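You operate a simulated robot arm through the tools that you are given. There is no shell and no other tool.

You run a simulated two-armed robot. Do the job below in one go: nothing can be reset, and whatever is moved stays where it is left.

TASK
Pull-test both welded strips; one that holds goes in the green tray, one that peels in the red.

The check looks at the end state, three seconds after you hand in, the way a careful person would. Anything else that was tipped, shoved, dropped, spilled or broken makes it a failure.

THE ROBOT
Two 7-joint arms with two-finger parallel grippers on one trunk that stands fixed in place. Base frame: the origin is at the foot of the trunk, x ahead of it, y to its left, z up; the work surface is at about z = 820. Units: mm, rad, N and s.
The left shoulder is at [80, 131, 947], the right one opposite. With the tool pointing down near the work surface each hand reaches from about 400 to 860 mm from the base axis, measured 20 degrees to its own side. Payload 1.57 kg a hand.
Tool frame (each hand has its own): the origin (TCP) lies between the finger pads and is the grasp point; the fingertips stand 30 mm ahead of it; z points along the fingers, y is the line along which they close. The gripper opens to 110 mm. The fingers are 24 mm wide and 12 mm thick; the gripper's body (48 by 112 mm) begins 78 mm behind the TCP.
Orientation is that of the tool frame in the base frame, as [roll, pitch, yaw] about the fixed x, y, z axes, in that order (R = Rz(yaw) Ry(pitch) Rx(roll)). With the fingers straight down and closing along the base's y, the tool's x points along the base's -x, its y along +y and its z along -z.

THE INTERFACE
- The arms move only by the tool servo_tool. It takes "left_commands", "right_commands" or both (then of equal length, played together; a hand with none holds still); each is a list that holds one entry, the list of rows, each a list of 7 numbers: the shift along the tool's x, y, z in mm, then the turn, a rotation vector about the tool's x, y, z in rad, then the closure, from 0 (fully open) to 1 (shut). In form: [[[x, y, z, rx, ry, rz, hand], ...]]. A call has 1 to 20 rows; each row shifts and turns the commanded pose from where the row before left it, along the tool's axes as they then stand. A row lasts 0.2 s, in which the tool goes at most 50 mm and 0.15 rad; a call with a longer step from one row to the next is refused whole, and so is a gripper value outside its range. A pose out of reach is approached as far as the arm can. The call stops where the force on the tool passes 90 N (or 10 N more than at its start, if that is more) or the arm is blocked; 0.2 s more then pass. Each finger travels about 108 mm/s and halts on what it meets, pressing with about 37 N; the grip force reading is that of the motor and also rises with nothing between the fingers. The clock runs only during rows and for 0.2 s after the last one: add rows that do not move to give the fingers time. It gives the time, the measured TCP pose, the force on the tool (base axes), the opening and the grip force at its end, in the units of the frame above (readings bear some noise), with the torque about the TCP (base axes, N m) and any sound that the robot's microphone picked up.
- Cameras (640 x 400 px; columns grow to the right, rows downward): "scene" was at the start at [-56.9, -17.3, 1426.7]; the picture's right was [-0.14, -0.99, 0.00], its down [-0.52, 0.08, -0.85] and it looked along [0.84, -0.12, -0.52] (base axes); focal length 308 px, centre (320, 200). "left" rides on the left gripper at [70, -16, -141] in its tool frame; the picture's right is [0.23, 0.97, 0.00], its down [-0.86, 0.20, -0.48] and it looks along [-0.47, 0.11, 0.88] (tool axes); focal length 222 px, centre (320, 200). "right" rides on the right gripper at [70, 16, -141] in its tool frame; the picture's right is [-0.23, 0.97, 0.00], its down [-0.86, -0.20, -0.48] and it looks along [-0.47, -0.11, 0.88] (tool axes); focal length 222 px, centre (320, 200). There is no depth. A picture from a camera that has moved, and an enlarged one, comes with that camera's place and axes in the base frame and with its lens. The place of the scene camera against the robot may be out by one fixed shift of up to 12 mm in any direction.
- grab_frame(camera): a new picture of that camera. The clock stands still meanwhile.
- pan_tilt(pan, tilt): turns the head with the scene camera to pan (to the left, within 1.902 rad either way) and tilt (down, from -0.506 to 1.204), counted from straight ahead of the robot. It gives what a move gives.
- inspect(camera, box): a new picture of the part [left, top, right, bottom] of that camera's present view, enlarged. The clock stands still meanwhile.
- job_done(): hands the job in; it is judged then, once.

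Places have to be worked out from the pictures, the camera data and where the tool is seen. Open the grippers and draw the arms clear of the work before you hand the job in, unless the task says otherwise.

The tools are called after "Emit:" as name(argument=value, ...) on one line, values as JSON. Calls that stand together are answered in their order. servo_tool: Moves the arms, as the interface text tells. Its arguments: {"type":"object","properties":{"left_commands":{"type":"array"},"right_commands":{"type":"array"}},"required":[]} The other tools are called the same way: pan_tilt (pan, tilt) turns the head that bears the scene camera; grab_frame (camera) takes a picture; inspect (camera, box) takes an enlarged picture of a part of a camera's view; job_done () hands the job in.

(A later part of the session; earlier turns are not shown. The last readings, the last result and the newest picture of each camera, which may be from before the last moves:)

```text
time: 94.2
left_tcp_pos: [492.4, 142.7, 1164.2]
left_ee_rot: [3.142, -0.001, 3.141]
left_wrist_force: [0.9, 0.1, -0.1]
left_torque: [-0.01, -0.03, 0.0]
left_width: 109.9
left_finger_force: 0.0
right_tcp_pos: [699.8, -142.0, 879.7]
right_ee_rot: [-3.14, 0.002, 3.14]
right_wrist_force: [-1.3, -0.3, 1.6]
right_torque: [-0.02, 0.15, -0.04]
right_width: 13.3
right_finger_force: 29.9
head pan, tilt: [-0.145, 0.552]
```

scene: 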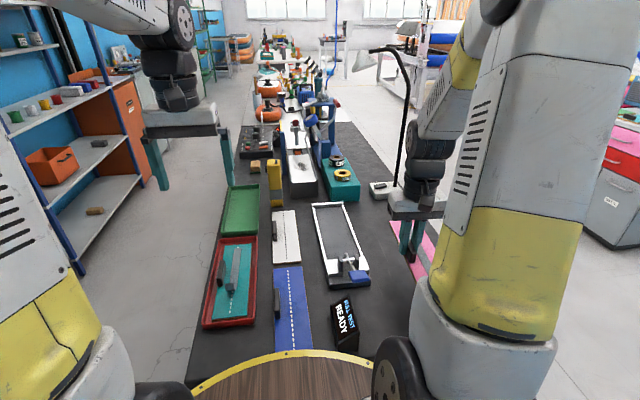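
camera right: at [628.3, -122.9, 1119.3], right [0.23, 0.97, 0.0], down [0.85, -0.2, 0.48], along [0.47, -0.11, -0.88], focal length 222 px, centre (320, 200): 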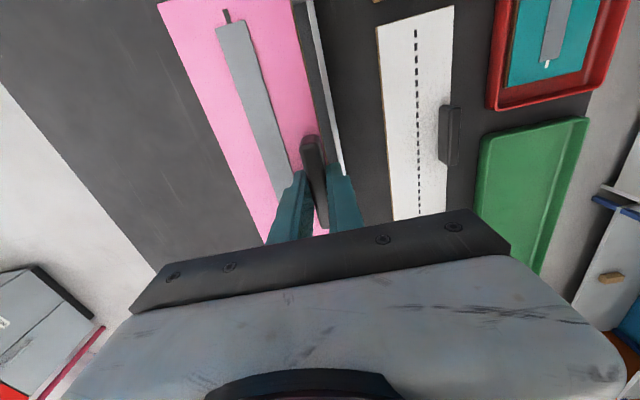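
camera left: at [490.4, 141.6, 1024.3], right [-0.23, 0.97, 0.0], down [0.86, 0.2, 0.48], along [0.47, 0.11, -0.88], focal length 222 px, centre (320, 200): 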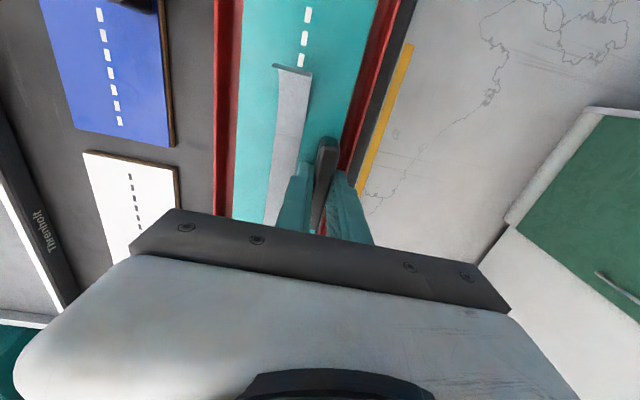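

Light contact with the bed begins. I slide toward -x until it meets the stop blocks.

Emit:
servo_tool(right_commands=[[[0, 0, 0.7, 0, 0, 0, 1], [1.5, 0, 0, 0, 0, 0, 1], [1.5, 0, 0, 0, 0, 0, 1], [1, 0, 0, 0, 0, 0, 1]]])

Emit:
servo_tool(right_commands=[[[1, 0, 0, 0, 0, 0, 1], [1, 0, 0, 0, 0, 0, 1]]])

Emit:
servo_tool(right_commands=[[[1, 0, 0, 0, 0, 0, 1], [1, 0, 0, 0, 0, 0, 1]]])

Emit:
inspect(camera="scene", box=[325, 225, 385, 290])

```text
time: 95.2
left_tcp_pos: [492.4, 142.1, 1164.2]
left_ee_rot: [3.14, 0.0, 3.14]
left_wrist_force: [1.1, 0.7, 0.1]
left_torque: [0.03, -0.01, -0.02]
left_width: 110.2
left_finger_force: 0.1
right_tcp_pos: [694.8, -141.7, 879.3]
right_ee_rot: [-3.141, 0.004, 3.14]
right_wrist_force: [5.1, -0.3, 12.3]
right_torque: [-0.03, -0.28, -0.01]
right_width: 13.2
right_finger_force: 29.4
head pan, tilt: [-0.145, 0.552]
```

```text
time: 95.8
left_tcp_pos: [491.2, 142.3, 1165.3]
left_ee_rot: [3.141, 0.001, 3.141]
left_wrist_force: [0.7, 0.3, 0.3]
left_torque: [0.02, 0.06, 0.0]
left_width: 109.7
left_finger_force: 0.1
right_tcp_pos: [693.4, -142.4, 878.5]
right_ee_rot: [3.14, 0.004, 3.141]
right_wrist_force: [6.8, 3.1, 20.0]
right_torque: [-0.08, 0.04, 0.03]
right_width: 13.0
right_finger_force: 30.2
head pan, tilt: [-0.145, 0.552]
```

```text
time: 96.4
left_tcp_pos: [493.0, 142.5, 1163.7]
left_ee_rot: [3.141, -0.001, 3.142]
left_wrist_force: [-0.2, 0.0, -0.1]
left_torque: [0.01, 0.02, 0.02]
left_width: 110.0
left_finger_force: 0.1
right_tcp_pos: [692.9, -142.1, 878.2]
right_ee_rot: [3.141, 0.006, -3.141]
right_wrist_force: [15.4, 3.3, 21.8]
right_torque: [-0.02, -0.14, 0.06]
right_width: 13.2
right_finger_force: 30.2
head pan, tilt: [-0.145, 0.552]
```

```text
6.15 times, centred on (355, 258) of scene
camera zoom: at [-56.9, -16.9, 1426.7], right [-0.14, -0.99, 0.0], down [-0.52, 0.08, -0.85], along [0.84, -0.12, -0.52], focal length 1897 px, centre (105, -154)
```

zoom: 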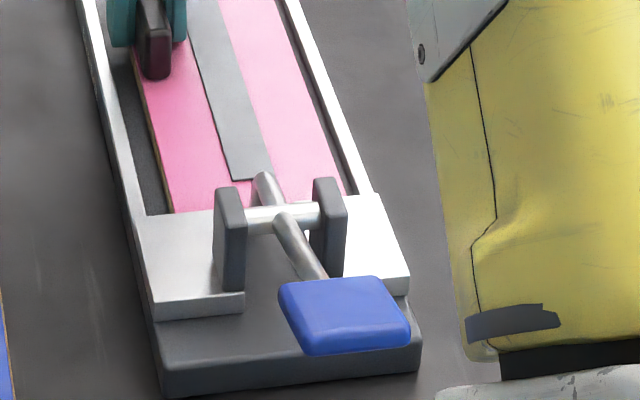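

It has reached the stop (x force jumped to 15 N). One more mm to seat it, then relieve, open slightly and rise.

Emit:
servo_tool(right_commands=[[[0, 0, -0.8, 0, 0, 0, 1], [1, 0, 0, 0, 0, 0, 1], [0, 0, 0, 0, 0, 0, 1]]])

Emit:
servo_tool(right_commands=[[[-1.2, 0, 0, 0, 0, 0, 1], [0, 0, 0, 0, 0, 0, 0.84], [0, 0, 0, 0, 0, 0, 0.84], [0, 0, 0, 0, 0, 0, 0.84], [0, 0, -3, 0, 0, 0, 0.84], [0, 0, -5, 0, 0, 0, 0.82], [0, 0, -10, 0, 0, 0, 0.8], [0, 0, -15, 0, 0, 0, 0.8], [0, 0, -40, 0, 0, 0, 0.9], [0, 0, -45, 0, 0, 0, 1], [0, 0, 0, 0, 0, 0, 1]]])

Emit:
inspect(camera="scene", box=[300, 190, 400, 295])

Emit:
inspect(camera="left", box=[80, 0, 240, 220])

```text
time: 97.2
left_tcp_pos: [492.1, 142.4, 1165.0]
left_ee_rot: [3.141, 0.001, -3.14]
left_wrist_force: [0.0, -0.2, 0.2]
left_torque: [-0.01, 0.01, 0.03]
left_width: 109.9
left_finger_force: 0.1
right_tcp_pos: [693.3, -142.4, 876.7]
right_ee_rot: [-3.141, 0.005, 3.14]
right_wrist_force: [26.7, 0.8, 10.7]
right_torque: [-0.04, -0.4, 0.25]
right_width: 13.1
right_finger_force: 30.2
head pan, tilt: [-0.145, 0.552]
```

```text
time: 99.6
left_tcp_pos: [492.7, 142.3, 1164.2]
left_ee_rot: [-3.141, -0.001, 3.141]
left_wrist_force: [0.0, 0.0, 0.3]
left_torque: [0.0, 0.01, 0.0]
left_width: 110.0
left_finger_force: 0.0
right_tcp_pos: [690.6, -140.7, 998.1]
right_ee_rot: [3.14, 0.0, 3.141]
right_wrist_force: [0.6, 0.6, 0.8]
right_torque: [-0.01, 0.0, 0.02]
right_width: 0.0
right_finger_force: 21.2
head pan, tilt: [-0.145, 0.552]
```

```text
3.81 times, centred on (350, 242) of scene
camera zoom: at [-56.9, -17.2, 1426.7], right [-0.14, -0.99, 0.0], down [-0.52, 0.08, -0.85], along [0.84, -0.12, -0.52], focal length 1174 px, centre (206, 38)
```

zoom: 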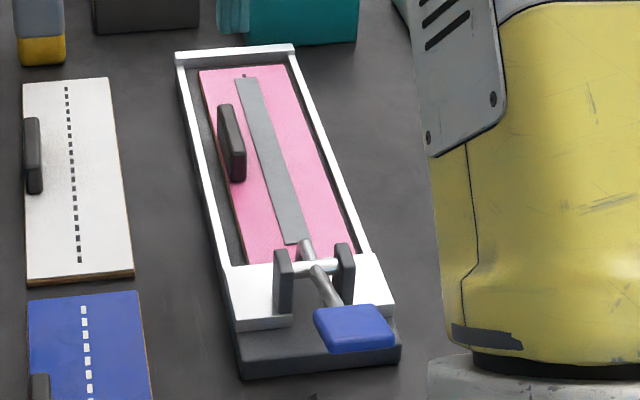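

```text
1.82 times, centred on (160, 110) of left
camera zoom: at [423.2, 124.9, 1305.4], right [-0.23, 0.97, 0.0], down [0.86, 0.2, 0.48], along [0.47, 0.11, -0.88], focal length 404 px, centre (611, 364)
```

zoom: 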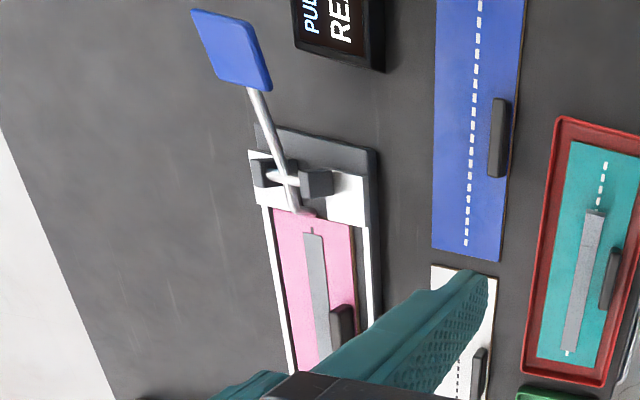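

Pink is seated the same way. I move the closed right hand over the lever pad again and come down to just above it.

Emit:
servo_tool(right_commands=[[[43.8, -4.8, 0, 0, 0, 0, 1], [43.8, -4.8, 0, 0, 0, 0, 1], [43.8, -4.8, 0, 0, 0, 0, 1], [43.8, -4.8, 0, 0, 0, 0, 1], [43.8, -4.8, 0, 0, 0, 0, 1], [43.8, -4.8, 0, 0, 0, 0, 1], [0, 0, 20, 0, 0, 0, 1], [0, 0, 20, 0, 0, 0, 1], [0, 0, 8, 0, 0, 0, 1], [0, 0, 0, 0, 0, 0, 1]]])

Emit:
inspect(camera="scene", box=[300, 200, 400, 360])

```text
time: 101.8
left_tcp_pos: [492.9, 141.1, 1163.7]
left_ee_rot: [3.14, 0.001, 3.141]
left_wrist_force: [1.0, 0.7, 0.4]
left_torque: [-0.03, 0.01, -0.04]
left_width: 109.8
left_finger_force: 0.1
right_tcp_pos: [428.6, -169.7, 945.0]
right_ee_rot: [-3.142, 0.001, -3.14]
right_wrist_force: [-0.2, 0.9, 1.2]
right_torque: [-0.02, 0.05, -0.01]
right_width: 0.1
right_finger_force: 21.1
head pan, tilt: [-0.145, 0.552]
```

```text
2.50 times, centred on (350, 280) of scene
camera zoom: at [-57.0, -17.2, 1426.7], right [-0.14, -0.99, 0.0], down [-0.52, 0.08, -0.85], along [0.84, -0.12, -0.52], focal length 770 px, centre (245, 0)
```

zoom: 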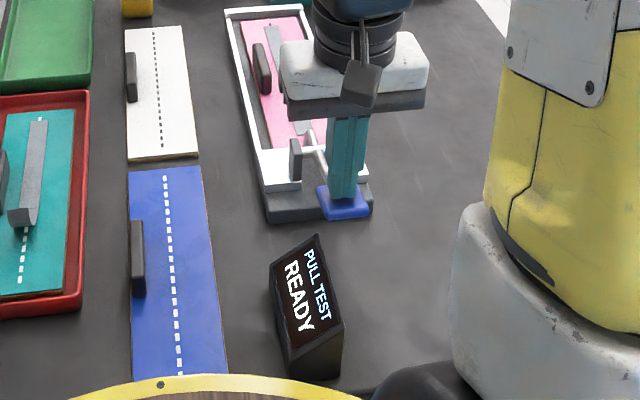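

Positioned on the pad. I press down in the same steps as before.

Emit:
servo_tool(right_commands=[[[0, 0, 4, 0, 0, 0, 1], [0, 0, 4, 0, 0, 0, 1], [0, 0, 4, 0, 0, 0, 1]]])

Emit:
servo_tool(right_commands=[[[0, 0, 5, 0, 0, 0, 1], [0, 0, 5, 0, 0, 0, 1], [0, 0, 4, 0, 0, 0, 1]]])

Emit:
inspect(camera="scene", box=[300, 200, 400, 360])

```text
time: 102.6
left_tcp_pos: [493.2, 142.5, 1165.6]
left_ee_rot: [-3.141, 0.0, 3.142]
left_wrist_force: [0.6, -0.1, 0.1]
left_torque: [-0.02, -0.02, -0.03]
left_width: 110.2
left_finger_force: 0.0
right_tcp_pos: [427.3, -169.9, 933.9]
right_ee_rot: [-3.141, 0.002, 3.141]
right_wrist_force: [-0.5, 0.1, 2.1]
right_torque: [0.03, 0.03, 0.02]
right_width: 0.1
right_finger_force: 21.6
head pan, tilt: [-0.145, 0.552]
```

```text
time: 103.4
left_tcp_pos: [492.1, 142.1, 1164.1]
left_ee_rot: [-3.14, 0.0, 3.141]
left_wrist_force: [-0.3, 0.6, -0.4]
left_torque: [0.02, 0.0, 0.0]
left_width: 110.0
left_finger_force: 0.0
right_tcp_pos: [428.7, -169.5, 920.7]
right_ee_rot: [3.14, 0.0, -3.141]
right_wrist_force: [-2.5, 2.2, 5.0]
right_torque: [0.04, 0.04, 0.01]
right_width: 0.0
right_finger_force: 21.0
head pan, tilt: [-0.145, 0.552]
```

```text
2.50 times, centred on (350, 280) of scene
camera zoom: at [-57.2, -17.1, 1426.7], right [-0.14, -0.99, 0.0], down [-0.52, 0.08, -0.85], along [0.84, -0.12, -0.52], focal length 770 px, centre (245, 0)
```

zoom: 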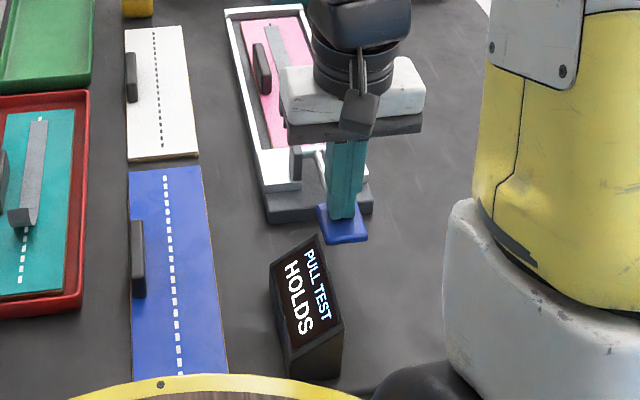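

Pink reads "HOLDS", so it goes in the green tray. I release the lever, and take the right arm back to its side.

Emit:
servo_tool(right_commands=[[[0, 0, -6, 0, 0, 0, 1], [0, 0, -8, 0, 0, 0, 1], [0, 0, -10, 0, 0, 0, 1], [0, 0, -20, 0, 0, 0, 1], [0, 0, -40, 0, 0, 0, 1], [0, 0, -40, 0, 0, 0, 1], [-10, -15, -40, 0, 0, 0, 1], [-24, -31, -17, 0, 0, 0, 1], [-24, -31, -17, 0, 0, 0, 0.8], [-24, -31, -17, 0, 0, 0, 0.5], [-24, -31, -17, 0, 0, 0, 0.3], [-24, -31, -17, 0, 0, 0, 0], [-24, -31, -17, 0, 0, 0, 0], [-16, -35, 0, 0, 0, 0, 0], [0, 0, 0, 0, 0, 0, 0]]])

Emit:
inspect(camera="scene", box=[300, 190, 400, 360])

```text
time: 106.6
left_tcp_pos: [492.2, 141.0, 1164.4]
left_ee_rot: [-3.139, 0.0, -3.142]
left_wrist_force: [-0.8, -0.2, -0.2]
left_torque: [0.02, -0.01, -0.05]
left_width: 110.2
left_finger_force: 0.1
right_tcp_pos: [595.7, -407.9, 1191.0]
right_ee_rot: [3.142, 0.0, 3.14]
right_wrist_force: [1.1, 0.4, -0.1]
right_torque: [0.0, 0.02, 0.0]
right_width: 110.0
right_finger_force: 0.0
head pan, tilt: [-0.145, 0.552]
```

```text
2.35 times, centred on (350, 275) of scene
camera zoom: at [-56.9, -17.3, 1426.7], right [-0.14, -0.99, 0.0], down [-0.52, 0.08, -0.85], along [0.84, -0.12, -0.52], focal length 725 px, centre (249, 24)
```

zoom: 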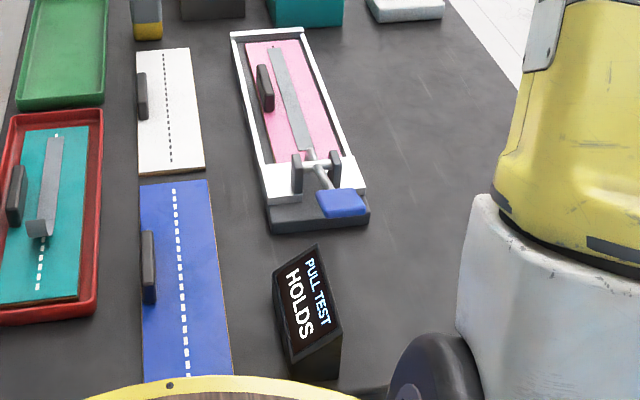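

Display still shows HOLDS. Before fetching pink with the left hand, I check the left arm's reach over the green tray with an outward tilt of 18° (needed for the far reach), and measure the tray.

Emit:
servo_tool(left_commands=[[[-30, 2, 15, 0, 0, 0, 0], [-30, 2, 15, 0, 0, 0, 0], [-30, 2, 15, 0, 0, 0, 0], [-30, 2, 15, 0, 0, 0, 0], [-30, 2, 15, 0, 0, 0, 0], [-30, 2, 15, 0, 0, 0, 0], [-30, 2, 15, 0, 0, 0, 0], [0, 0, 0, 0, -0.105, 0, 0], [0, 0, 0, 0, -0.105, 0, 0], [0, 0, 0, 0, -0.104, 0, 0], [0, 0, 0, 0, 0, 0, 0]]])

Emit:
grab_frame(camera="left")

Emit:
grab_frame(camera="scene")

```text
time: 109.0
left_tcp_pos: [700.7, 155.4, 1059.0]
left_ee_rot: [3.141, 0.313, 3.141]
left_wrist_force: [-0.7, -0.4, 0.5]
left_torque: [0.0, 0.01, -0.01]
left_width: 109.7
left_finger_force: 0.1
right_tcp_pos: [597.8, -407.0, 1191.1]
right_ee_rot: [-3.141, -0.001, -3.141]
right_wrist_force: [0.3, 0.1, 0.4]
right_torque: [-0.01, 0.01, -0.01]
right_width: 110.0
right_finger_force: 0.0
head pan, tilt: [-0.145, 0.552]
```

```text
taken
camera left: at [591.1, 139.6, 1171.4], right [-0.22, 0.97, -0.07], down [0.67, 0.2, 0.72], along [0.71, 0.11, -0.69], focal length 222 px, centre (320, 200)
```

left: 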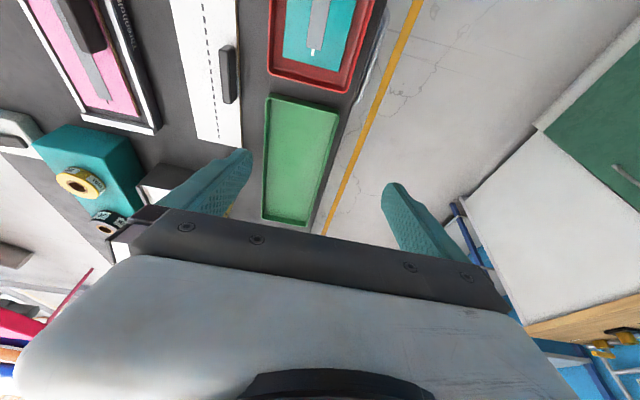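

```text
taken
```

scene: 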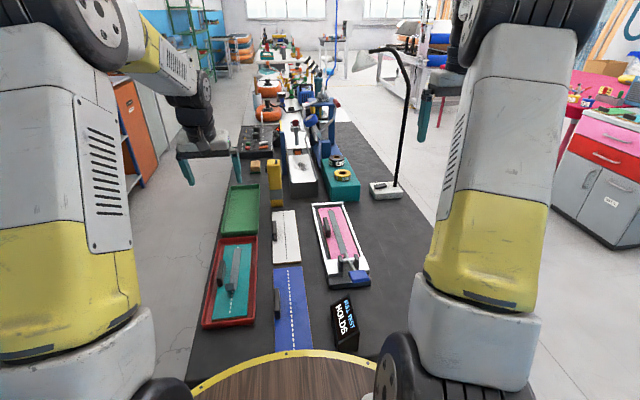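

The whole green tray is visible. I zoom in to measure its corners.

Emit:
inspect(camera="left", box=[240, 70, 360, 240])

Emit:
inspect(camera="scene", box=[200, 170, 280, 260])

```text
2.35 times, centred on (300, 155) of left
camera zoom: at [591.1, 139.6, 1171.4], right [-0.22, 0.97, -0.07], down [0.67, 0.2, 0.72], along [0.71, 0.11, -0.69], focal length 523 px, centre (367, 306)
```

zoom: 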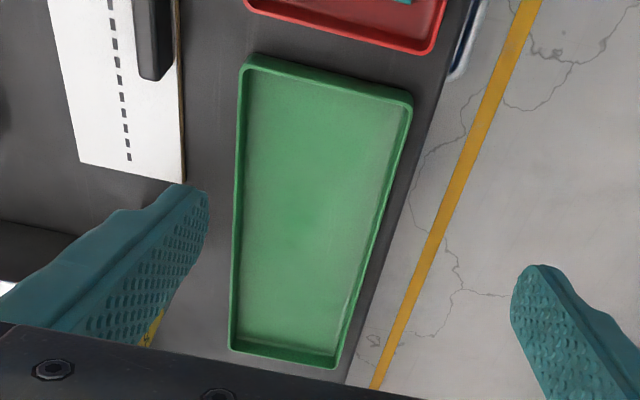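

```text
4.44 times, centred on (240, 215) of scene
camera zoom: at [-56.8, -17.3, 1426.7], right [-0.14, -0.99, 0.0], down [-0.52, 0.08, -0.85], along [0.84, -0.12, -0.52], focal length 1370 px, centre (676, 133)
```

zoom: 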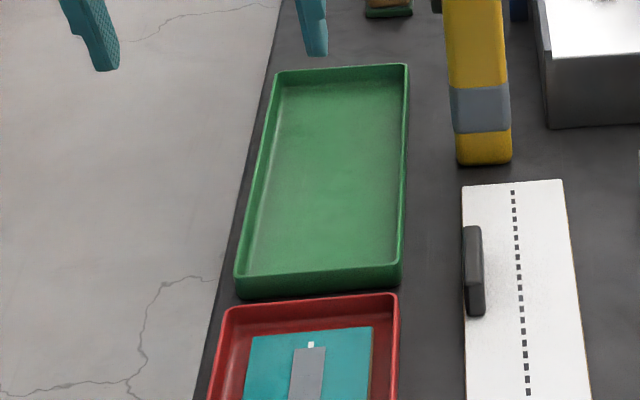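

Green tray measures x 740–1042, y 68–179 (centre about [891,124]). I test the reach: tilted hand down to about [868,154,900] over the empty tray.

Emit:
servo_tool(left_commands=[[[-18.4, -0.2, 33.8, 0, 0, 0, 0.3], [-18.4, -0.2, 33.8, 0, 0, 0, 0.5], [-18.4, -0.2, 33.8, 0, 0, 0, 0.7], [-18.4, -0.2, 33.8, 0, 0, 0, 0.7], [-18.4, -0.2, 33.8, 0, 0, 0, 0.7], [-18.4, -0.2, 33.8, 0, 0, 0, 0.7], [0, 0, 0, 0, 0, 0, 0.7], [0, 0, 0, 0, 0, 0, 0.7]]])

Emit:
grab_frame(camera="left")

Emit:
grab_frame(camera="scene")

```text
time: 110.8
left_tcp_pos: [866.4, 154.4, 898.8]
left_ee_rot: [3.141, 0.315, 3.14]
left_wrist_force: [-0.1, 0.6, -0.1]
left_torque: [-0.03, -0.01, -0.01]
left_width: 33.0
left_finger_force: 0.0
right_tcp_pos: [596.3, -408.4, 1190.3]
right_ee_rot: [3.141, 0.001, 3.14]
right_wrist_force: [0.5, -0.4, 1.3]
right_torque: [0.01, 0.01, 0.01]
right_width: 110.0
right_finger_force: 0.1
head pan, tilt: [-0.145, 0.552]
```

```text
taken
camera left: at [756.6, 137.2, 1011.5], right [-0.22, 0.97, -0.07], down [0.67, 0.2, 0.72], along [0.71, 0.11, -0.69], focal length 222 px, centre (320, 200)
```

left: 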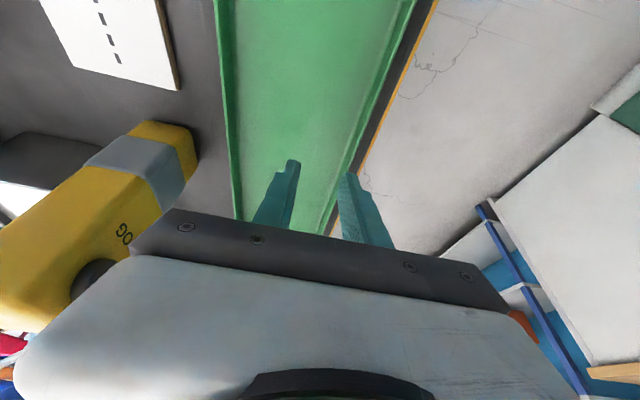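

```text
taken
```

scene: 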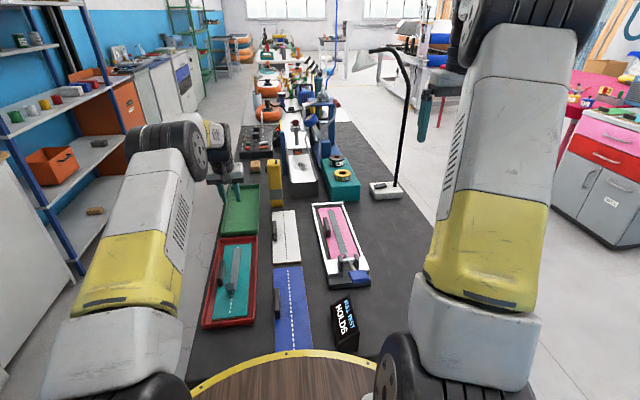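

The tilted reach works (866,154,899). I retreat up and back, then go over to the pink board in the tester, keeping the 18° tilt, aiming for TCP about 18 mm short of the handle centre.

Emit:
servo_tool(left_commands=[[[-10.3, 0, -31.7, 0, 0, 0, 0.7], [-10.3, 0, -31.7, 0, 0, 0, 0.7], [-10.3, 0, -31.7, 0, 0, 0, 0.7], [36.3, 0, -11.8, 0, 0, 0, 0.7], [36.3, 0, -11.8, 0, 0, 0, 0.7], [36.3, 0, -11.8, 0, 0, 0, 0.7], [36.3, 0, -11.8, 0, 0, 0, 0.7], [36.3, 0, -11.8, 0, 0, 0, 0.7], [0, -37, 0, 0, 0, 0, 0.7], [0, -37, 0, 0, 0, 0, 0.7], [0, -37, 0, 0, 0, 0, 0.7], [0, -37, 0, 0, 0, 0, 0.7], [0, -37, 0, 0, 0, 0, 0.7], [0, -37, 0, 0, 0, 0, 0.7], [0, -37, 0, 0, 0, 0, 0.7], [0, -37, 0, 0, 0, 0, 0.7], [0, 0, 0, 0, 0, 0, 0.72]]])

Emit:
grab_frame(camera="left")

Emit:
inspect(camera="left", box=[240, 0, 400, 220])

```text
time: 114.4
left_tcp_pos: [677.0, -141.0, 997.6]
left_ee_rot: [3.141, 0.313, -3.142]
left_wrist_force: [0.5, 0.3, -0.2]
left_torque: [0.01, 0.02, -0.01]
left_width: 30.8
left_finger_force: 0.0
right_tcp_pos: [597.7, -407.1, 1190.1]
right_ee_rot: [-3.141, 0.0, 3.138]
right_wrist_force: [0.4, 0.3, -0.1]
right_torque: [0.01, -0.03, -0.01]
right_width: 109.7
right_finger_force: 0.1
head pan, tilt: [-0.145, 0.552]
```

```text
taken
camera left: at [568.0, -158.2, 1110.2], right [-0.22, 0.97, -0.07], down [0.67, 0.2, 0.72], along [0.71, 0.11, -0.69], focal length 222 px, centre (320, 200)
```

left: 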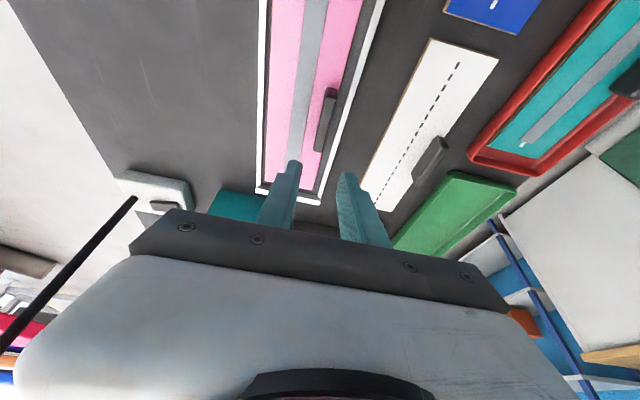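

```text
1.82 times, centred on (320, 110) of left
camera zoom: at [568.0, -158.2, 1110.2], right [-0.22, 0.97, -0.07], down [0.67, 0.2, 0.72], along [0.71, 0.11, -0.69], focal length 404 px, centre (320, 364)
```

zoom: 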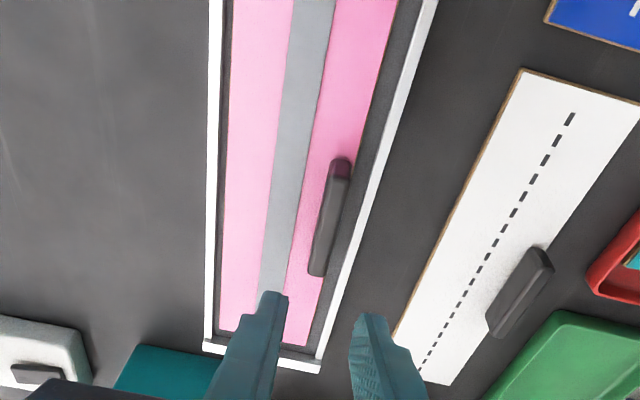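

Handle centre reads about [691,-142.5]; I shift slightly and descend to z≈915 along the vertical (tilt kept), then check.

Emit:
servo_tool(left_commands=[[[9.4, -0.5, 25.7, 0, 0, 0, 0.74], [9.4, -0.4, 25.7, 0, 0, 0, 0.76], [9.4, -0.4, 25.7, 0, 0, 0, 0.78], [0, 0, 0, 0, 0, 0, 0.78]]])

Emit:
inspect(camera="left", box=[240, 60, 400, 220])

Emit:
inspect(camera="scene", box=[310, 190, 380, 260])

```text
time: 115.4
left_tcp_pos: [675.3, -142.3, 918.0]
left_ee_rot: [3.141, 0.314, 3.141]
left_wrist_force: [-0.5, 0.0, 0.4]
left_torque: [0.0, -0.03, 0.02]
left_width: 24.2
left_finger_force: 0.0
right_tcp_pos: [596.7, -408.0, 1189.9]
right_ee_rot: [-3.14, -0.001, 3.141]
right_wrist_force: [-0.5, -0.1, -0.4]
right_torque: [0.01, 0.0, 0.0]
right_width: 109.7
right_finger_force: 0.0
head pan, tilt: [-0.145, 0.552]
```

```text
2.50 times, centred on (320, 140) of left
camera zoom: at [565.5, -158.7, 1030.1], right [-0.22, 0.97, -0.07], down [0.67, 0.2, 0.72], along [0.71, 0.11, -0.69], focal length 555 px, centre (320, 350)
```

zoom: 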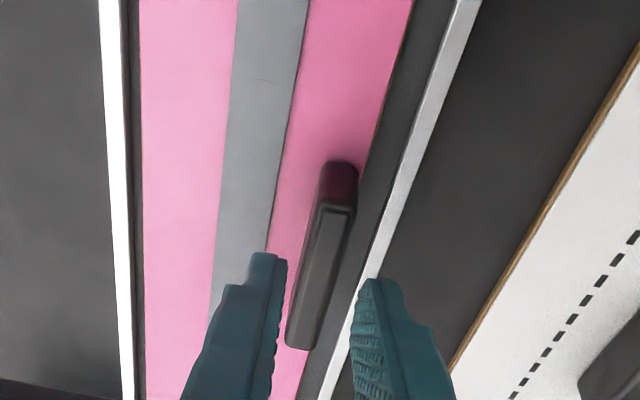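

```text
5.71 times, centred on (345, 225) of scene
camera zoom: at [-56.9, -17.4, 1426.7], right [-0.14, -0.99, 0.0], down [-0.52, 0.08, -0.85], along [0.84, -0.12, -0.52], focal length 1761 px, centre (177, 57)
```

zoom: 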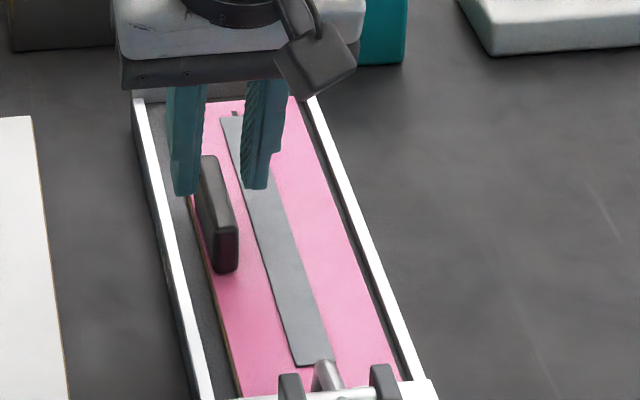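

Aligned. I descend vertically (tilt-compensated) to TCP z≈882 with the fingers at ~18 mm.

Emit:
servo_tool(left_commands=[[[3.1, 0, 9.5, 0, 0, 0, 0.82], [3.1, 0, 9.5, 0, 0, 0, 0.835], [2.46, 0, 7.6, 0, 0, 0, 0.835], [1.5, 0, 4.8, 0, 0, 0, 0.835], [0.6, 0, 1.9, 0, 0, 0, 0.835], [0, 0, 0, 0, 0, 0, 0.835]]])

Emit:
inspect(camera="scene", box=[310, 190, 380, 260])

```text
time: 116.8
left_tcp_pos: [676.2, -140.5, 882.4]
left_ee_rot: [3.141, 0.315, 3.139]
left_wrist_force: [0.5, -0.5, 0.7]
left_torque: [-0.02, -0.03, -0.02]
left_width: 17.9
left_finger_force: 0.1
right_tcp_pos: [596.8, -406.3, 1190.3]
right_ee_rot: [3.141, 0.0, 3.139]
right_wrist_force: [0.4, 0.2, -0.3]
right_torque: [-0.03, -0.01, 0.01]
right_width: 109.8
right_finger_force: 0.3
head pan, tilt: [-0.145, 0.552]
```

```text
5.71 times, centred on (345, 225) of scene
camera zoom: at [-56.9, -17.4, 1426.7], right [-0.14, -0.99, 0.0], down [-0.52, 0.08, -0.85], along [0.84, -0.12, -0.52], focal length 1761 px, centre (177, 57)
```

zoom: 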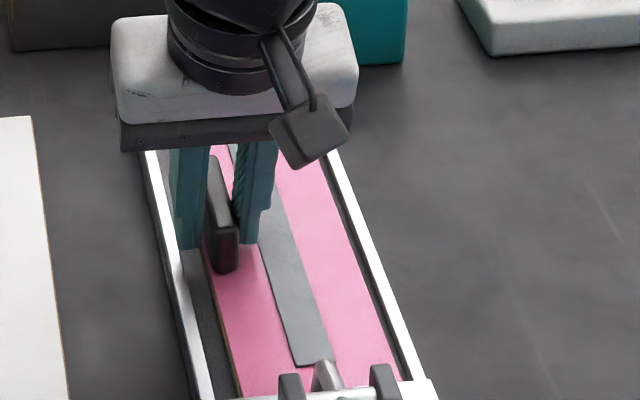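

No contact yet; I go 1.5 mm lower in two small steps and then close.

Emit:
servo_tool(left_commands=[[[0.3, 0, 0.95, 0, 0, 0, 0.835], [0.15, 0, 0.5, 0, 0, 0, 0.835]]])

Emit:
servo_tool(left_commands=[[[0.15, 0, 0.5, 0, 0, 0, 0.9], [0, 0, 0, 0, 0, 0, 1], [0, 0, 0, 0, 0, 0, 1], [0, 0, 0, 0, 0, 0, 1], [0, 0, 0, 0, 0, 0, 1]]])

```text
time: 117.4
left_tcp_pos: [675.8, -141.9, 881.3]
left_ee_rot: [-3.141, 0.315, -3.142]
left_wrist_force: [0.2, -0.1, -1.0]
left_torque: [-0.02, 0.02, 0.02]
left_width: 18.4
left_finger_force: 0.1
right_tcp_pos: [598.0, -407.9, 1190.4]
right_ee_rot: [3.141, 0.0, 3.14]
right_wrist_force: [0.1, -0.9, -0.2]
right_torque: [0.0, -0.01, 0.01]
right_width: 109.9
right_finger_force: 0.0
head pan, tilt: [-0.145, 0.552]
```

```text
time: 118.6
left_tcp_pos: [676.4, -140.5, 881.3]
left_ee_rot: [3.141, 0.315, 3.14]
left_wrist_force: [-2.0, 0.0, 7.0]
left_torque: [-0.05, 0.13, -0.03]
left_width: 12.9
left_finger_force: 30.4
right_tcp_pos: [595.9, -406.8, 1190.1]
right_ee_rot: [-3.14, 0.0, 3.139]
right_wrist_force: [0.6, -0.5, 0.1]
right_torque: [0.01, -0.03, 0.02]
right_width: 110.2
right_finger_force: 0.0
head pan, tilt: [-0.145, 0.552]
```

Gripped (12.9 mm) with light board contact. I lift vertically in tiny steps and check.

Emit:
servo_tool(left_commands=[[[-0.31, 0, -0.95, 0, 0, 0, 1], [-0.46, 0, -1.43, 0, 0, 0, 1], [-0.62, 0, -1.9, 0, 0, 0, 1], [-0.92, 0, -2.85, 0, 0, 0, 1], [-0.92, 0, -2.85, 0, 0, 0, 1], [0, 0, 0, 0, 0, 0, 1]]])

Emit:
inspect(camera="scene", box=[310, 190, 380, 290])

```text
time: 120.0
left_tcp_pos: [674.7, -140.2, 892.1]
left_ee_rot: [-3.14, 0.315, 3.141]
left_wrist_force: [2.2, -0.1, 0.3]
left_torque: [0.03, -0.01, 0.04]
left_width: 13.3
left_finger_force: 29.9
right_tcp_pos: [595.2, -408.3, 1189.6]
right_ee_rot: [3.14, 0.0, 3.139]
right_wrist_force: [-0.3, -0.1, 0.7]
right_torque: [-0.02, 0.02, 0.0]
right_width: 110.0
right_finger_force: 0.1
head pan, tilt: [-0.145, 0.552]
```

```text
4.00 times, centred on (345, 240) of scene
camera zoom: at [-56.8, -17.4, 1426.7], right [-0.14, -0.99, 0.0], down [-0.52, 0.08, -0.85], along [0.84, -0.12, -0.52], focal length 1233 px, centre (220, 40)
```

zoom: 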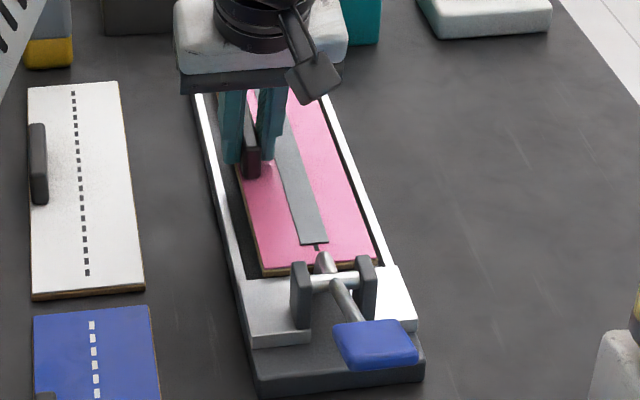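

It's lifting cleanly. I shift +6 mm in x off the blocks and keep rising to about z 965.

Emit:
servo_tool(left_commands=[[[-3.5, 0, -1, 0, 0, 0, 1], [-3.5, 0, -1, 0, 0, 0, 1], [-1.5, 0, -4.8, 0, 0, 0, 1], [-2.2, 0, -6.7, 0, 0, 0, 1], [-3.1, 0, -9.5, 0, 0, 0, 1], [-3.7, 0, -11.4, 0, 0, 0, 1], [-3.7, 0, -11.4, 0, 0, 0, 1], [-3.7, 0, -11.4, 0, 0, 0, 1], [-3.1, 0, -9.5, 0, 0, 0, 1], [-1.5, 0, -4.8, 0, 0, 0, 1], [0, 0, 0, 0, 0, 0, 1]]])

Emit:
grab_frame(camera="left")

Emit:
inspect(camera="scene", box=[290, 165, 400, 295])

```text
time: 122.4
left_tcp_pos: [683.0, -141.4, 968.4]
left_ee_rot: [3.141, 0.316, 3.14]
left_wrist_force: [0.3, -0.6, -1.8]
left_torque: [0.02, 0.02, -0.02]
left_width: 13.2
left_finger_force: 29.7
right_tcp_pos: [596.0, -408.2, 1189.9]
right_ee_rot: [3.14, 0.0, 3.139]
right_wrist_force: [0.0, 0.6, 0.4]
right_torque: [-0.02, -0.01, -0.01]
right_width: 110.1
right_finger_force: 0.1
head pan, tilt: [-0.145, 0.552]
```

```text
taken
camera left: at [573.1, -157.4, 1081.8], right [-0.22, 0.97, -0.07], down [0.67, 0.2, 0.72], along [0.71, 0.11, -0.69], focal length 222 px, centre (320, 200)
```

left: 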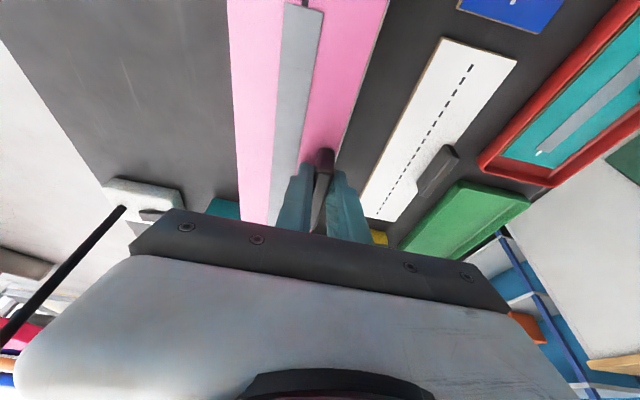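

```text
3.08 times, centred on (345, 230) of scene
camera zoom: at [-56.8, -17.4, 1426.7], right [-0.14, -0.99, 0.0], down [-0.52, 0.08, -0.85], along [0.84, -0.12, -0.52], focal length 948 px, centre (243, 108)
```

zoom: 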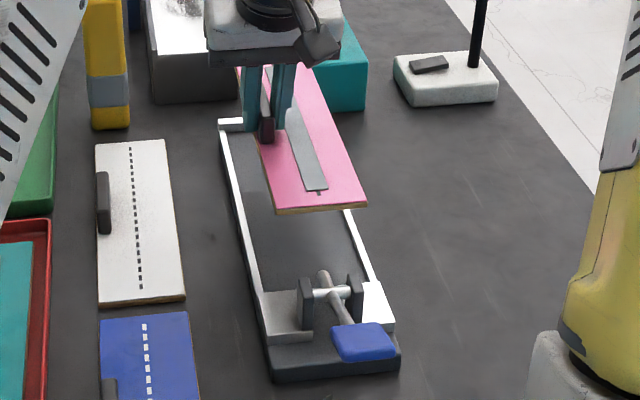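

Pink is held well. I carry it sideways to y≈154 first (staying clear of the tall yellow bottle), then forward over the green tray.

Emit:
servo_tool(left_commands=[[[0, 8, 0, 0, 0, 0, 1], [0, 15, 0, 0, 0, 0, 1], [0, 22, 0, 0, 0, 0, 1], [0, 22, 0, 0, 0, 0, 1], [0, 22, 0, 0, 0, 0, 1], [0, 22, 0, 0, 0, 0, 1], [0, 22, 0, 0, 0, 0, 1], [0, 22, 0, 0, 0, 0, 1], [0, 22, 0, 0, 0, 0, 1], [0, 22, 0, 0, 0, 0, 1], [0, 22, 0, 0, 0, 0, 1], [0, 22, 0, 0, 0, 0, 1], [0, 22, 0, 0, 0, 0, 1], [0, 18, 0, 0, 0, 0, 1], [0, 8, 0, 0, 0, 0, 1], [0, 4, 0, 0, 0, 0, 1], [0, 0, 0, 0, 0, 0, 1]]])

Emit:
servo_tool(left_commands=[[[-7.6, 0, 2.5, 0, 0, 0, 1], [-14.3, 0, 4.6, 0, 0, 0, 1], [-19, 0, 6.2, 0, 0, 0, 1], [-19, 0, 6.2, 0, 0, 0, 1], [-19, 0, 6.2, 0, 0, 0, 1], [-19, 0, 6.2, 0, 0, 0, 1], [-19, 0, 6.2, 0, 0, 0, 1], [-19, 0, 6.2, 0, 0, 0, 1], [-19, 0, 6.2, 0, 0, 0, 1], [-11.4, 0, 3.7, 0, 0, 0, 1], [-5.7, 0, 1.9, 0, 0, 0, 1], [0, 0, 0, 0, 0, 0, 1]]])

Emit:
grab_frame(camera="left")

Emit:
inspect(camera="scene", box=[190, 150, 290, 270])

```text
time: 126.0
left_tcp_pos: [681.4, 155.7, 968.8]
left_ee_rot: [-3.142, 0.314, -3.141]
left_wrist_force: [-0.1, 0.2, -0.9]
left_torque: [0.02, 0.04, 0.01]
left_width: 13.1
left_finger_force: 29.8
right_tcp_pos: [595.9, -407.2, 1189.5]
right_ee_rot: [-3.141, 0.001, 3.139]
right_wrist_force: [-0.4, 0.1, -0.6]
right_torque: [-0.01, -0.05, -0.01]
right_width: 110.3
right_finger_force: 0.1
head pan, tilt: [-0.145, 0.552]
```

```text
time: 128.6
left_tcp_pos: [861.7, 151.5, 967.7]
left_ee_rot: [-3.142, 0.315, 3.141]
left_wrist_force: [-0.2, 0.8, -0.8]
left_torque: [-0.01, 0.02, -0.02]
left_width: 13.0
left_finger_force: 29.8
right_tcp_pos: [595.2, -407.9, 1190.2]
right_ee_rot: [3.141, 0.001, 3.139]
right_wrist_force: [-0.2, 0.6, -0.8]
right_torque: [0.01, -0.01, 0.01]
right_width: 110.0
right_finger_force: 0.0
head pan, tilt: [-0.145, 0.552]
```

```text
taken
camera left: at [752.6, 135.7, 1081.1], right [-0.22, 0.97, -0.07], down [0.67, 0.2, 0.72], along [0.71, 0.11, -0.69], focal length 222 px, centre (320, 200)
```

left: 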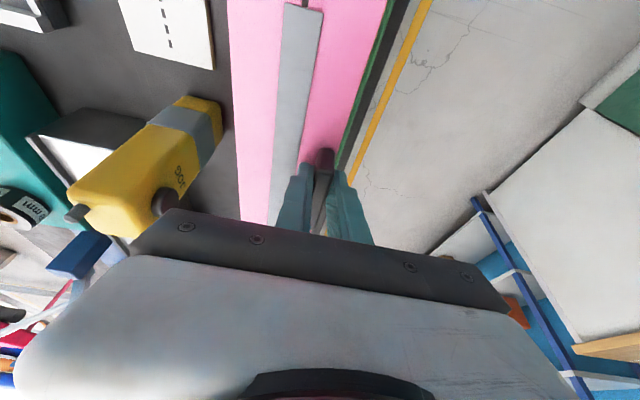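

```text
3.33 times, centred on (240, 210) of scene
camera zoom: at [-56.8, -17.3, 1426.7], right [-0.14, -0.99, 0.0], down [-0.52, 0.08, -0.85], along [0.84, -0.12, -0.52], focal length 1027 px, centre (587, 167)
```

zoom: 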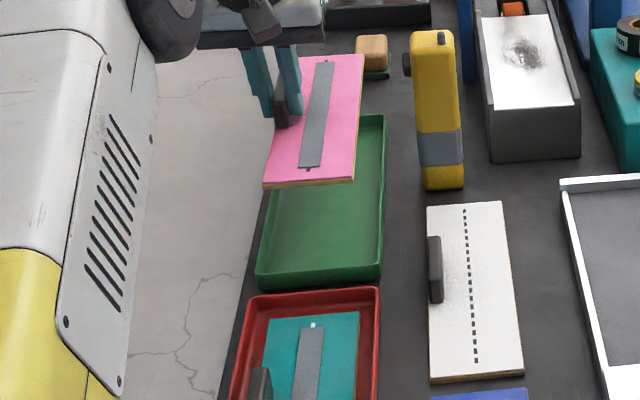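

Cross-checking, the green tray's inside runs about x 752–1037, so I move 12 mm further forward (board centre ≈890), then lower partway and look.

Emit:
servo_tool(left_commands=[[[-5.7, 0, 1.85, 0, 0, 0, 1], [-5.7, 0, 1.85, 0, 0, 0, 1], [2.5, 0, 7.6, 0, 0, 0, 1], [3.7, 0, 11.4, 0, 0, 0, 1], [4.3, 0, 13.3, 0, 0, 0, 1], [4.3, 0, 13.3, 0, 0, 0, 1], [3.1, 0, 9.5, 0, 0, 0, 1], [1.5, 0, 4.8, 0, 0, 0, 1], [0, 0, 0, 0, 0, 0, 1]]])

Emit:
grab_frame(camera="left")

Emit:
inspect(camera="scene", box=[200, 165, 280, 255])

```text
time: 130.6
left_tcp_pos: [874.9, 155.1, 907.1]
left_ee_rot: [-3.141, 0.314, -3.14]
left_wrist_force: [-0.5, 0.3, -0.2]
left_torque: [0.02, 0.01, 0.0]
left_width: 12.8
left_finger_force: 29.8
right_tcp_pos: [596.0, -407.1, 1190.3]
right_ee_rot: [-3.14, 0.001, 3.139]
right_wrist_force: [0.0, -0.2, 0.2]
right_torque: [-0.01, 0.0, 0.0]
right_width: 110.0
right_finger_force: 0.1
head pan, tilt: [-0.145, 0.552]
```

```text
taken
camera left: at [765.2, 137.8, 1019.3], right [-0.22, 0.97, -0.07], down [0.67, 0.2, 0.72], along [0.71, 0.11, -0.69], focal length 222 px, centre (320, 200)
```

left: 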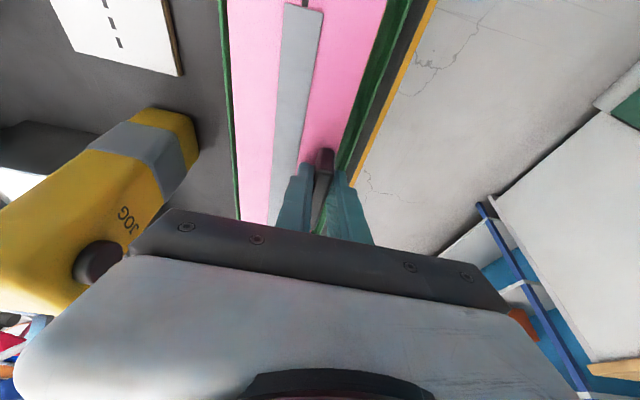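

```text
4.44 times, centred on (240, 210) of scene
camera zoom: at [-56.8, -17.3, 1426.7], right [-0.14, -0.99, 0.0], down [-0.52, 0.08, -0.85], along [0.84, -0.12, -0.52], focal length 1370 px, centre (676, 156)
```

zoom: 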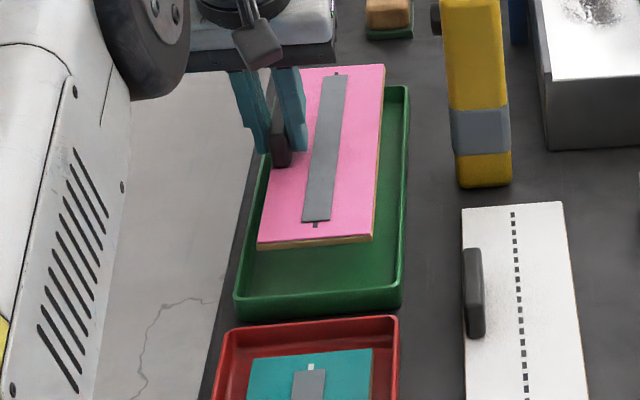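

In the scene frame the near gap would be only ~7 mm versus ~31 mm at the far end, so I shift another 7 mm forward and lower further.

Emit:
servo_tool(left_commands=[[[-6.7, 0, 2.2, 0, 0, 0, 1], [1.8, 0, 5.7, 0, 0, 0, 1], [2.5, 0, 7.6, 0, 0, 0, 1], [2.5, 0, 7.6, 0, 0, 0, 1], [0.9, 0, 2.9, 0, 0, 0, 1], [0, 0, 0, 0, 0, 0, 1]]])

Emit:
grab_frame(camera="left")

Emit:
inspect(camera="left", box=[200, 0, 420, 230])

Emit:
inspect(camera="scene", box=[200, 165, 280, 255])

```text
time: 132.0
left_tcp_pos: [880.8, 153.3, 881.6]
left_ee_rot: [3.142, 0.314, -3.142]
left_wrist_force: [-0.7, -0.5, -0.2]
left_torque: [0.01, 0.02, 0.0]
left_width: 13.1
left_finger_force: 29.7
right_tcp_pos: [596.0, -407.2, 1190.2]
right_ee_rot: [3.141, 0.0, 3.14]
right_wrist_force: [-0.1, -0.5, -1.0]
right_torque: [0.0, 0.0, 0.01]
right_width: 110.0
right_finger_force: 0.0
head pan, tilt: [-0.145, 0.552]
```

```text
taken
camera left: at [771.2, 136.8, 993.3], right [-0.22, 0.97, -0.07], down [0.67, 0.2, 0.72], along [0.71, 0.11, -0.69], focal length 222 px, centre (320, 200)
```

left: 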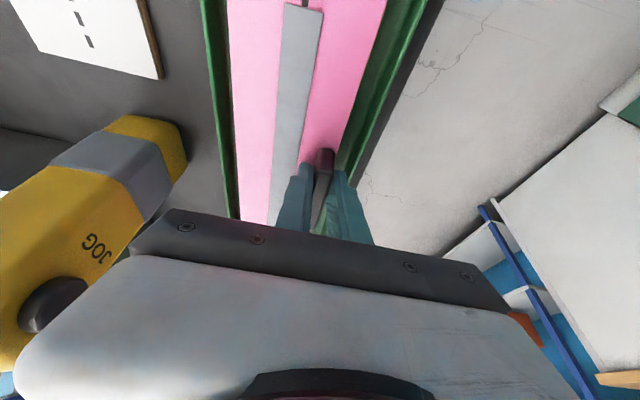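

```text
1.74 times, centred on (310, 115) of left
camera zoom: at [771.2, 136.8, 993.3], right [-0.22, 0.97, -0.07], down [0.67, 0.2, 0.72], along [0.71, 0.11, -0.69], focal length 386 px, centre (337, 348)
```

zoom: 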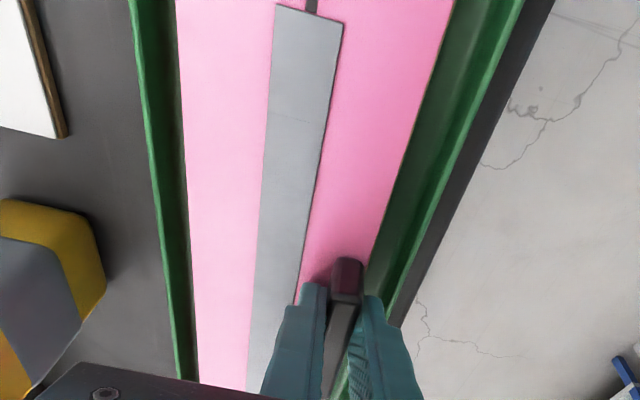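

```text
4.44 times, centred on (240, 210) of scene
camera zoom: at [-56.8, -17.3, 1426.7], right [-0.14, -0.99, 0.0], down [-0.52, 0.08, -0.85], along [0.84, -0.12, -0.52], focal length 1370 px, centre (676, 156)
```

zoom: 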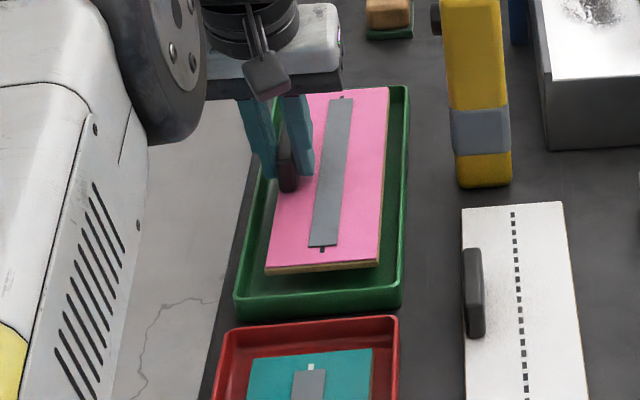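

The board lies inside the tray outline with room on both sides. I lower further, then in small steps until contact.

Emit:
servo_tool(left_commands=[[[1.5, 0, 4.8, 0, 0, 0, 1], [1.2, 0, 3.8, 0, 0, 0, 1], [0.6, 0, 1.9, 0, 0, 0, 1], [0, 0, 0, 0, 0, 0, 1]]])

Emit:
servo_tool(left_commands=[[[0.46, 0, 1.43, 0, 0, 0, 1], [0.46, 0, 1.43, 0, 0, 0, 1]]])

Emit:
inspect(camera="scene", box=[200, 165, 280, 255])

```text
time: 133.0
left_tcp_pos: [881.8, 153.8, 869.6]
left_ee_rot: [-3.141, 0.314, 3.141]
left_wrist_force: [0.4, 0.4, -0.6]
left_torque: [0.01, -0.01, 0.01]
left_width: 13.1
left_finger_force: 29.9
right_tcp_pos: [595.7, -407.3, 1190.6]
right_ee_rot: [3.141, 0.0, 3.139]
right_wrist_force: [0.2, -0.6, -0.5]
right_torque: [0.03, 0.0, 0.03]
right_width: 110.1
right_finger_force: 0.1
head pan, tilt: [-0.145, 0.552]
```

```text
time: 133.6
left_tcp_pos: [880.9, 153.5, 867.3]
left_ee_rot: [-3.141, 0.315, -3.14]
left_wrist_force: [-0.1, -1.3, -0.7]
left_torque: [0.0, 0.03, 0.03]
left_width: 13.2
left_finger_force: 30.0
right_tcp_pos: [596.6, -406.4, 1190.2]
right_ee_rot: [3.14, 0.0, 3.139]
right_wrist_force: [0.1, -0.3, 0.7]
right_torque: [0.0, -0.01, 0.02]
right_width: 110.0
right_finger_force: 0.0
head pan, tilt: [-0.145, 0.552]
```

```text
4.44 times, centred on (240, 210) of scene
camera zoom: at [-56.8, -17.3, 1426.7], right [-0.14, -0.99, 0.0], down [-0.52, 0.08, -0.85], along [0.84, -0.12, -0.52], focal length 1370 px, centre (676, 156)
```

zoom: 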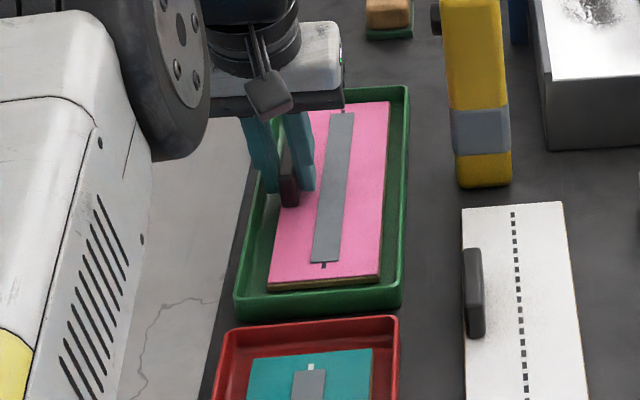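

Nearly down and well inside the tray. I continue in small steps until contact.

Emit:
servo_tool(left_commands=[[[0.31, 0, 0.95, 0, 0, 0, 1], [0.31, 0, 0.95, 0, 0, 0, 1]]])

Emit:
servo_tool(left_commands=[[[0.31, 0, 0.95, 0, 0, 0, 1], [0, 0, 0, 0, 0, 0, 1]]])

```text
time: 134.2
left_tcp_pos: [882.3, 153.5, 864.4]
left_ee_rot: [-3.142, 0.315, 3.141]
left_wrist_force: [-1.5, -1.1, 4.2]
left_torque: [0.02, 0.3, 0.01]
left_width: 13.3
left_finger_force: 30.0
right_tcp_pos: [596.2, -407.6, 1189.8]
right_ee_rot: [3.141, -0.001, 3.14]
right_wrist_force: [-0.1, 0.8, -0.2]
right_torque: [-0.01, 0.0, -0.01]
right_width: 110.1
right_finger_force: 0.1
head pan, tilt: [-0.145, 0.552]
```

```text
time: 134.8
left_tcp_pos: [881.9, 156.0, 864.7]
left_ee_rot: [-3.141, 0.314, -3.141]
left_wrist_force: [-3.4, -1.4, 12.6]
left_torque: [-0.06, 0.68, -0.03]
left_width: 13.2
left_finger_force: 30.0
right_tcp_pos: [596.1, -407.2, 1190.3]
right_ee_rot: [-3.141, 0.0, 3.139]
right_wrist_force: [0.4, 0.7, -1.1]
right_torque: [-0.03, 0.05, -0.01]
right_width: 109.9
right_finger_force: 0.0
head pan, tilt: [-0.145, 0.552]
```

Contact (12.6 N, near end first). I take a close look before releasing.

Emit:
inspect(camera="scene", box=[210, 175, 275, 250])

Emit:
inspect(camera="left", box=[200, 0, 420, 230])

```text
5.33 times, centred on (242, 212) of scene
camera zoom: at [-57.5, -17.4, 1426.7], right [-0.14, -0.99, 0.0], down [-0.52, 0.08, -0.85], along [0.84, -0.12, -0.52], focal length 1644 px, centre (733, 133)
```

zoom: 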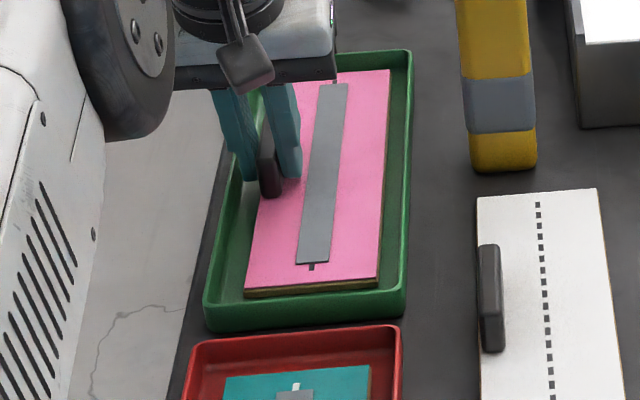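

```text
1.74 times, centred on (310, 115) of left
camera zoom: at [771.4, 137.5, 977.4], right [-0.22, 0.97, -0.07], down [0.66, 0.2, 0.72], along [0.72, 0.11, -0.69], focal length 386 px, centre (337, 348)
```

zoom: 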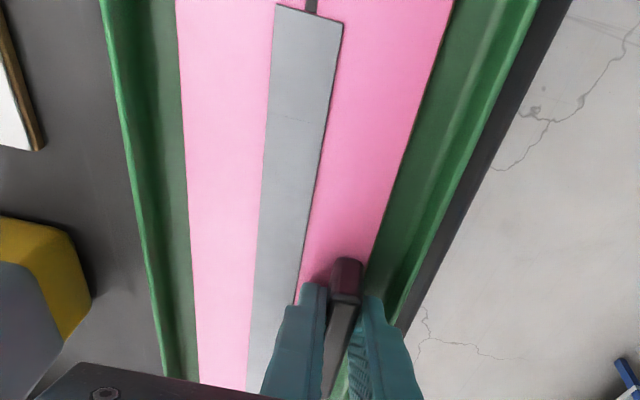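

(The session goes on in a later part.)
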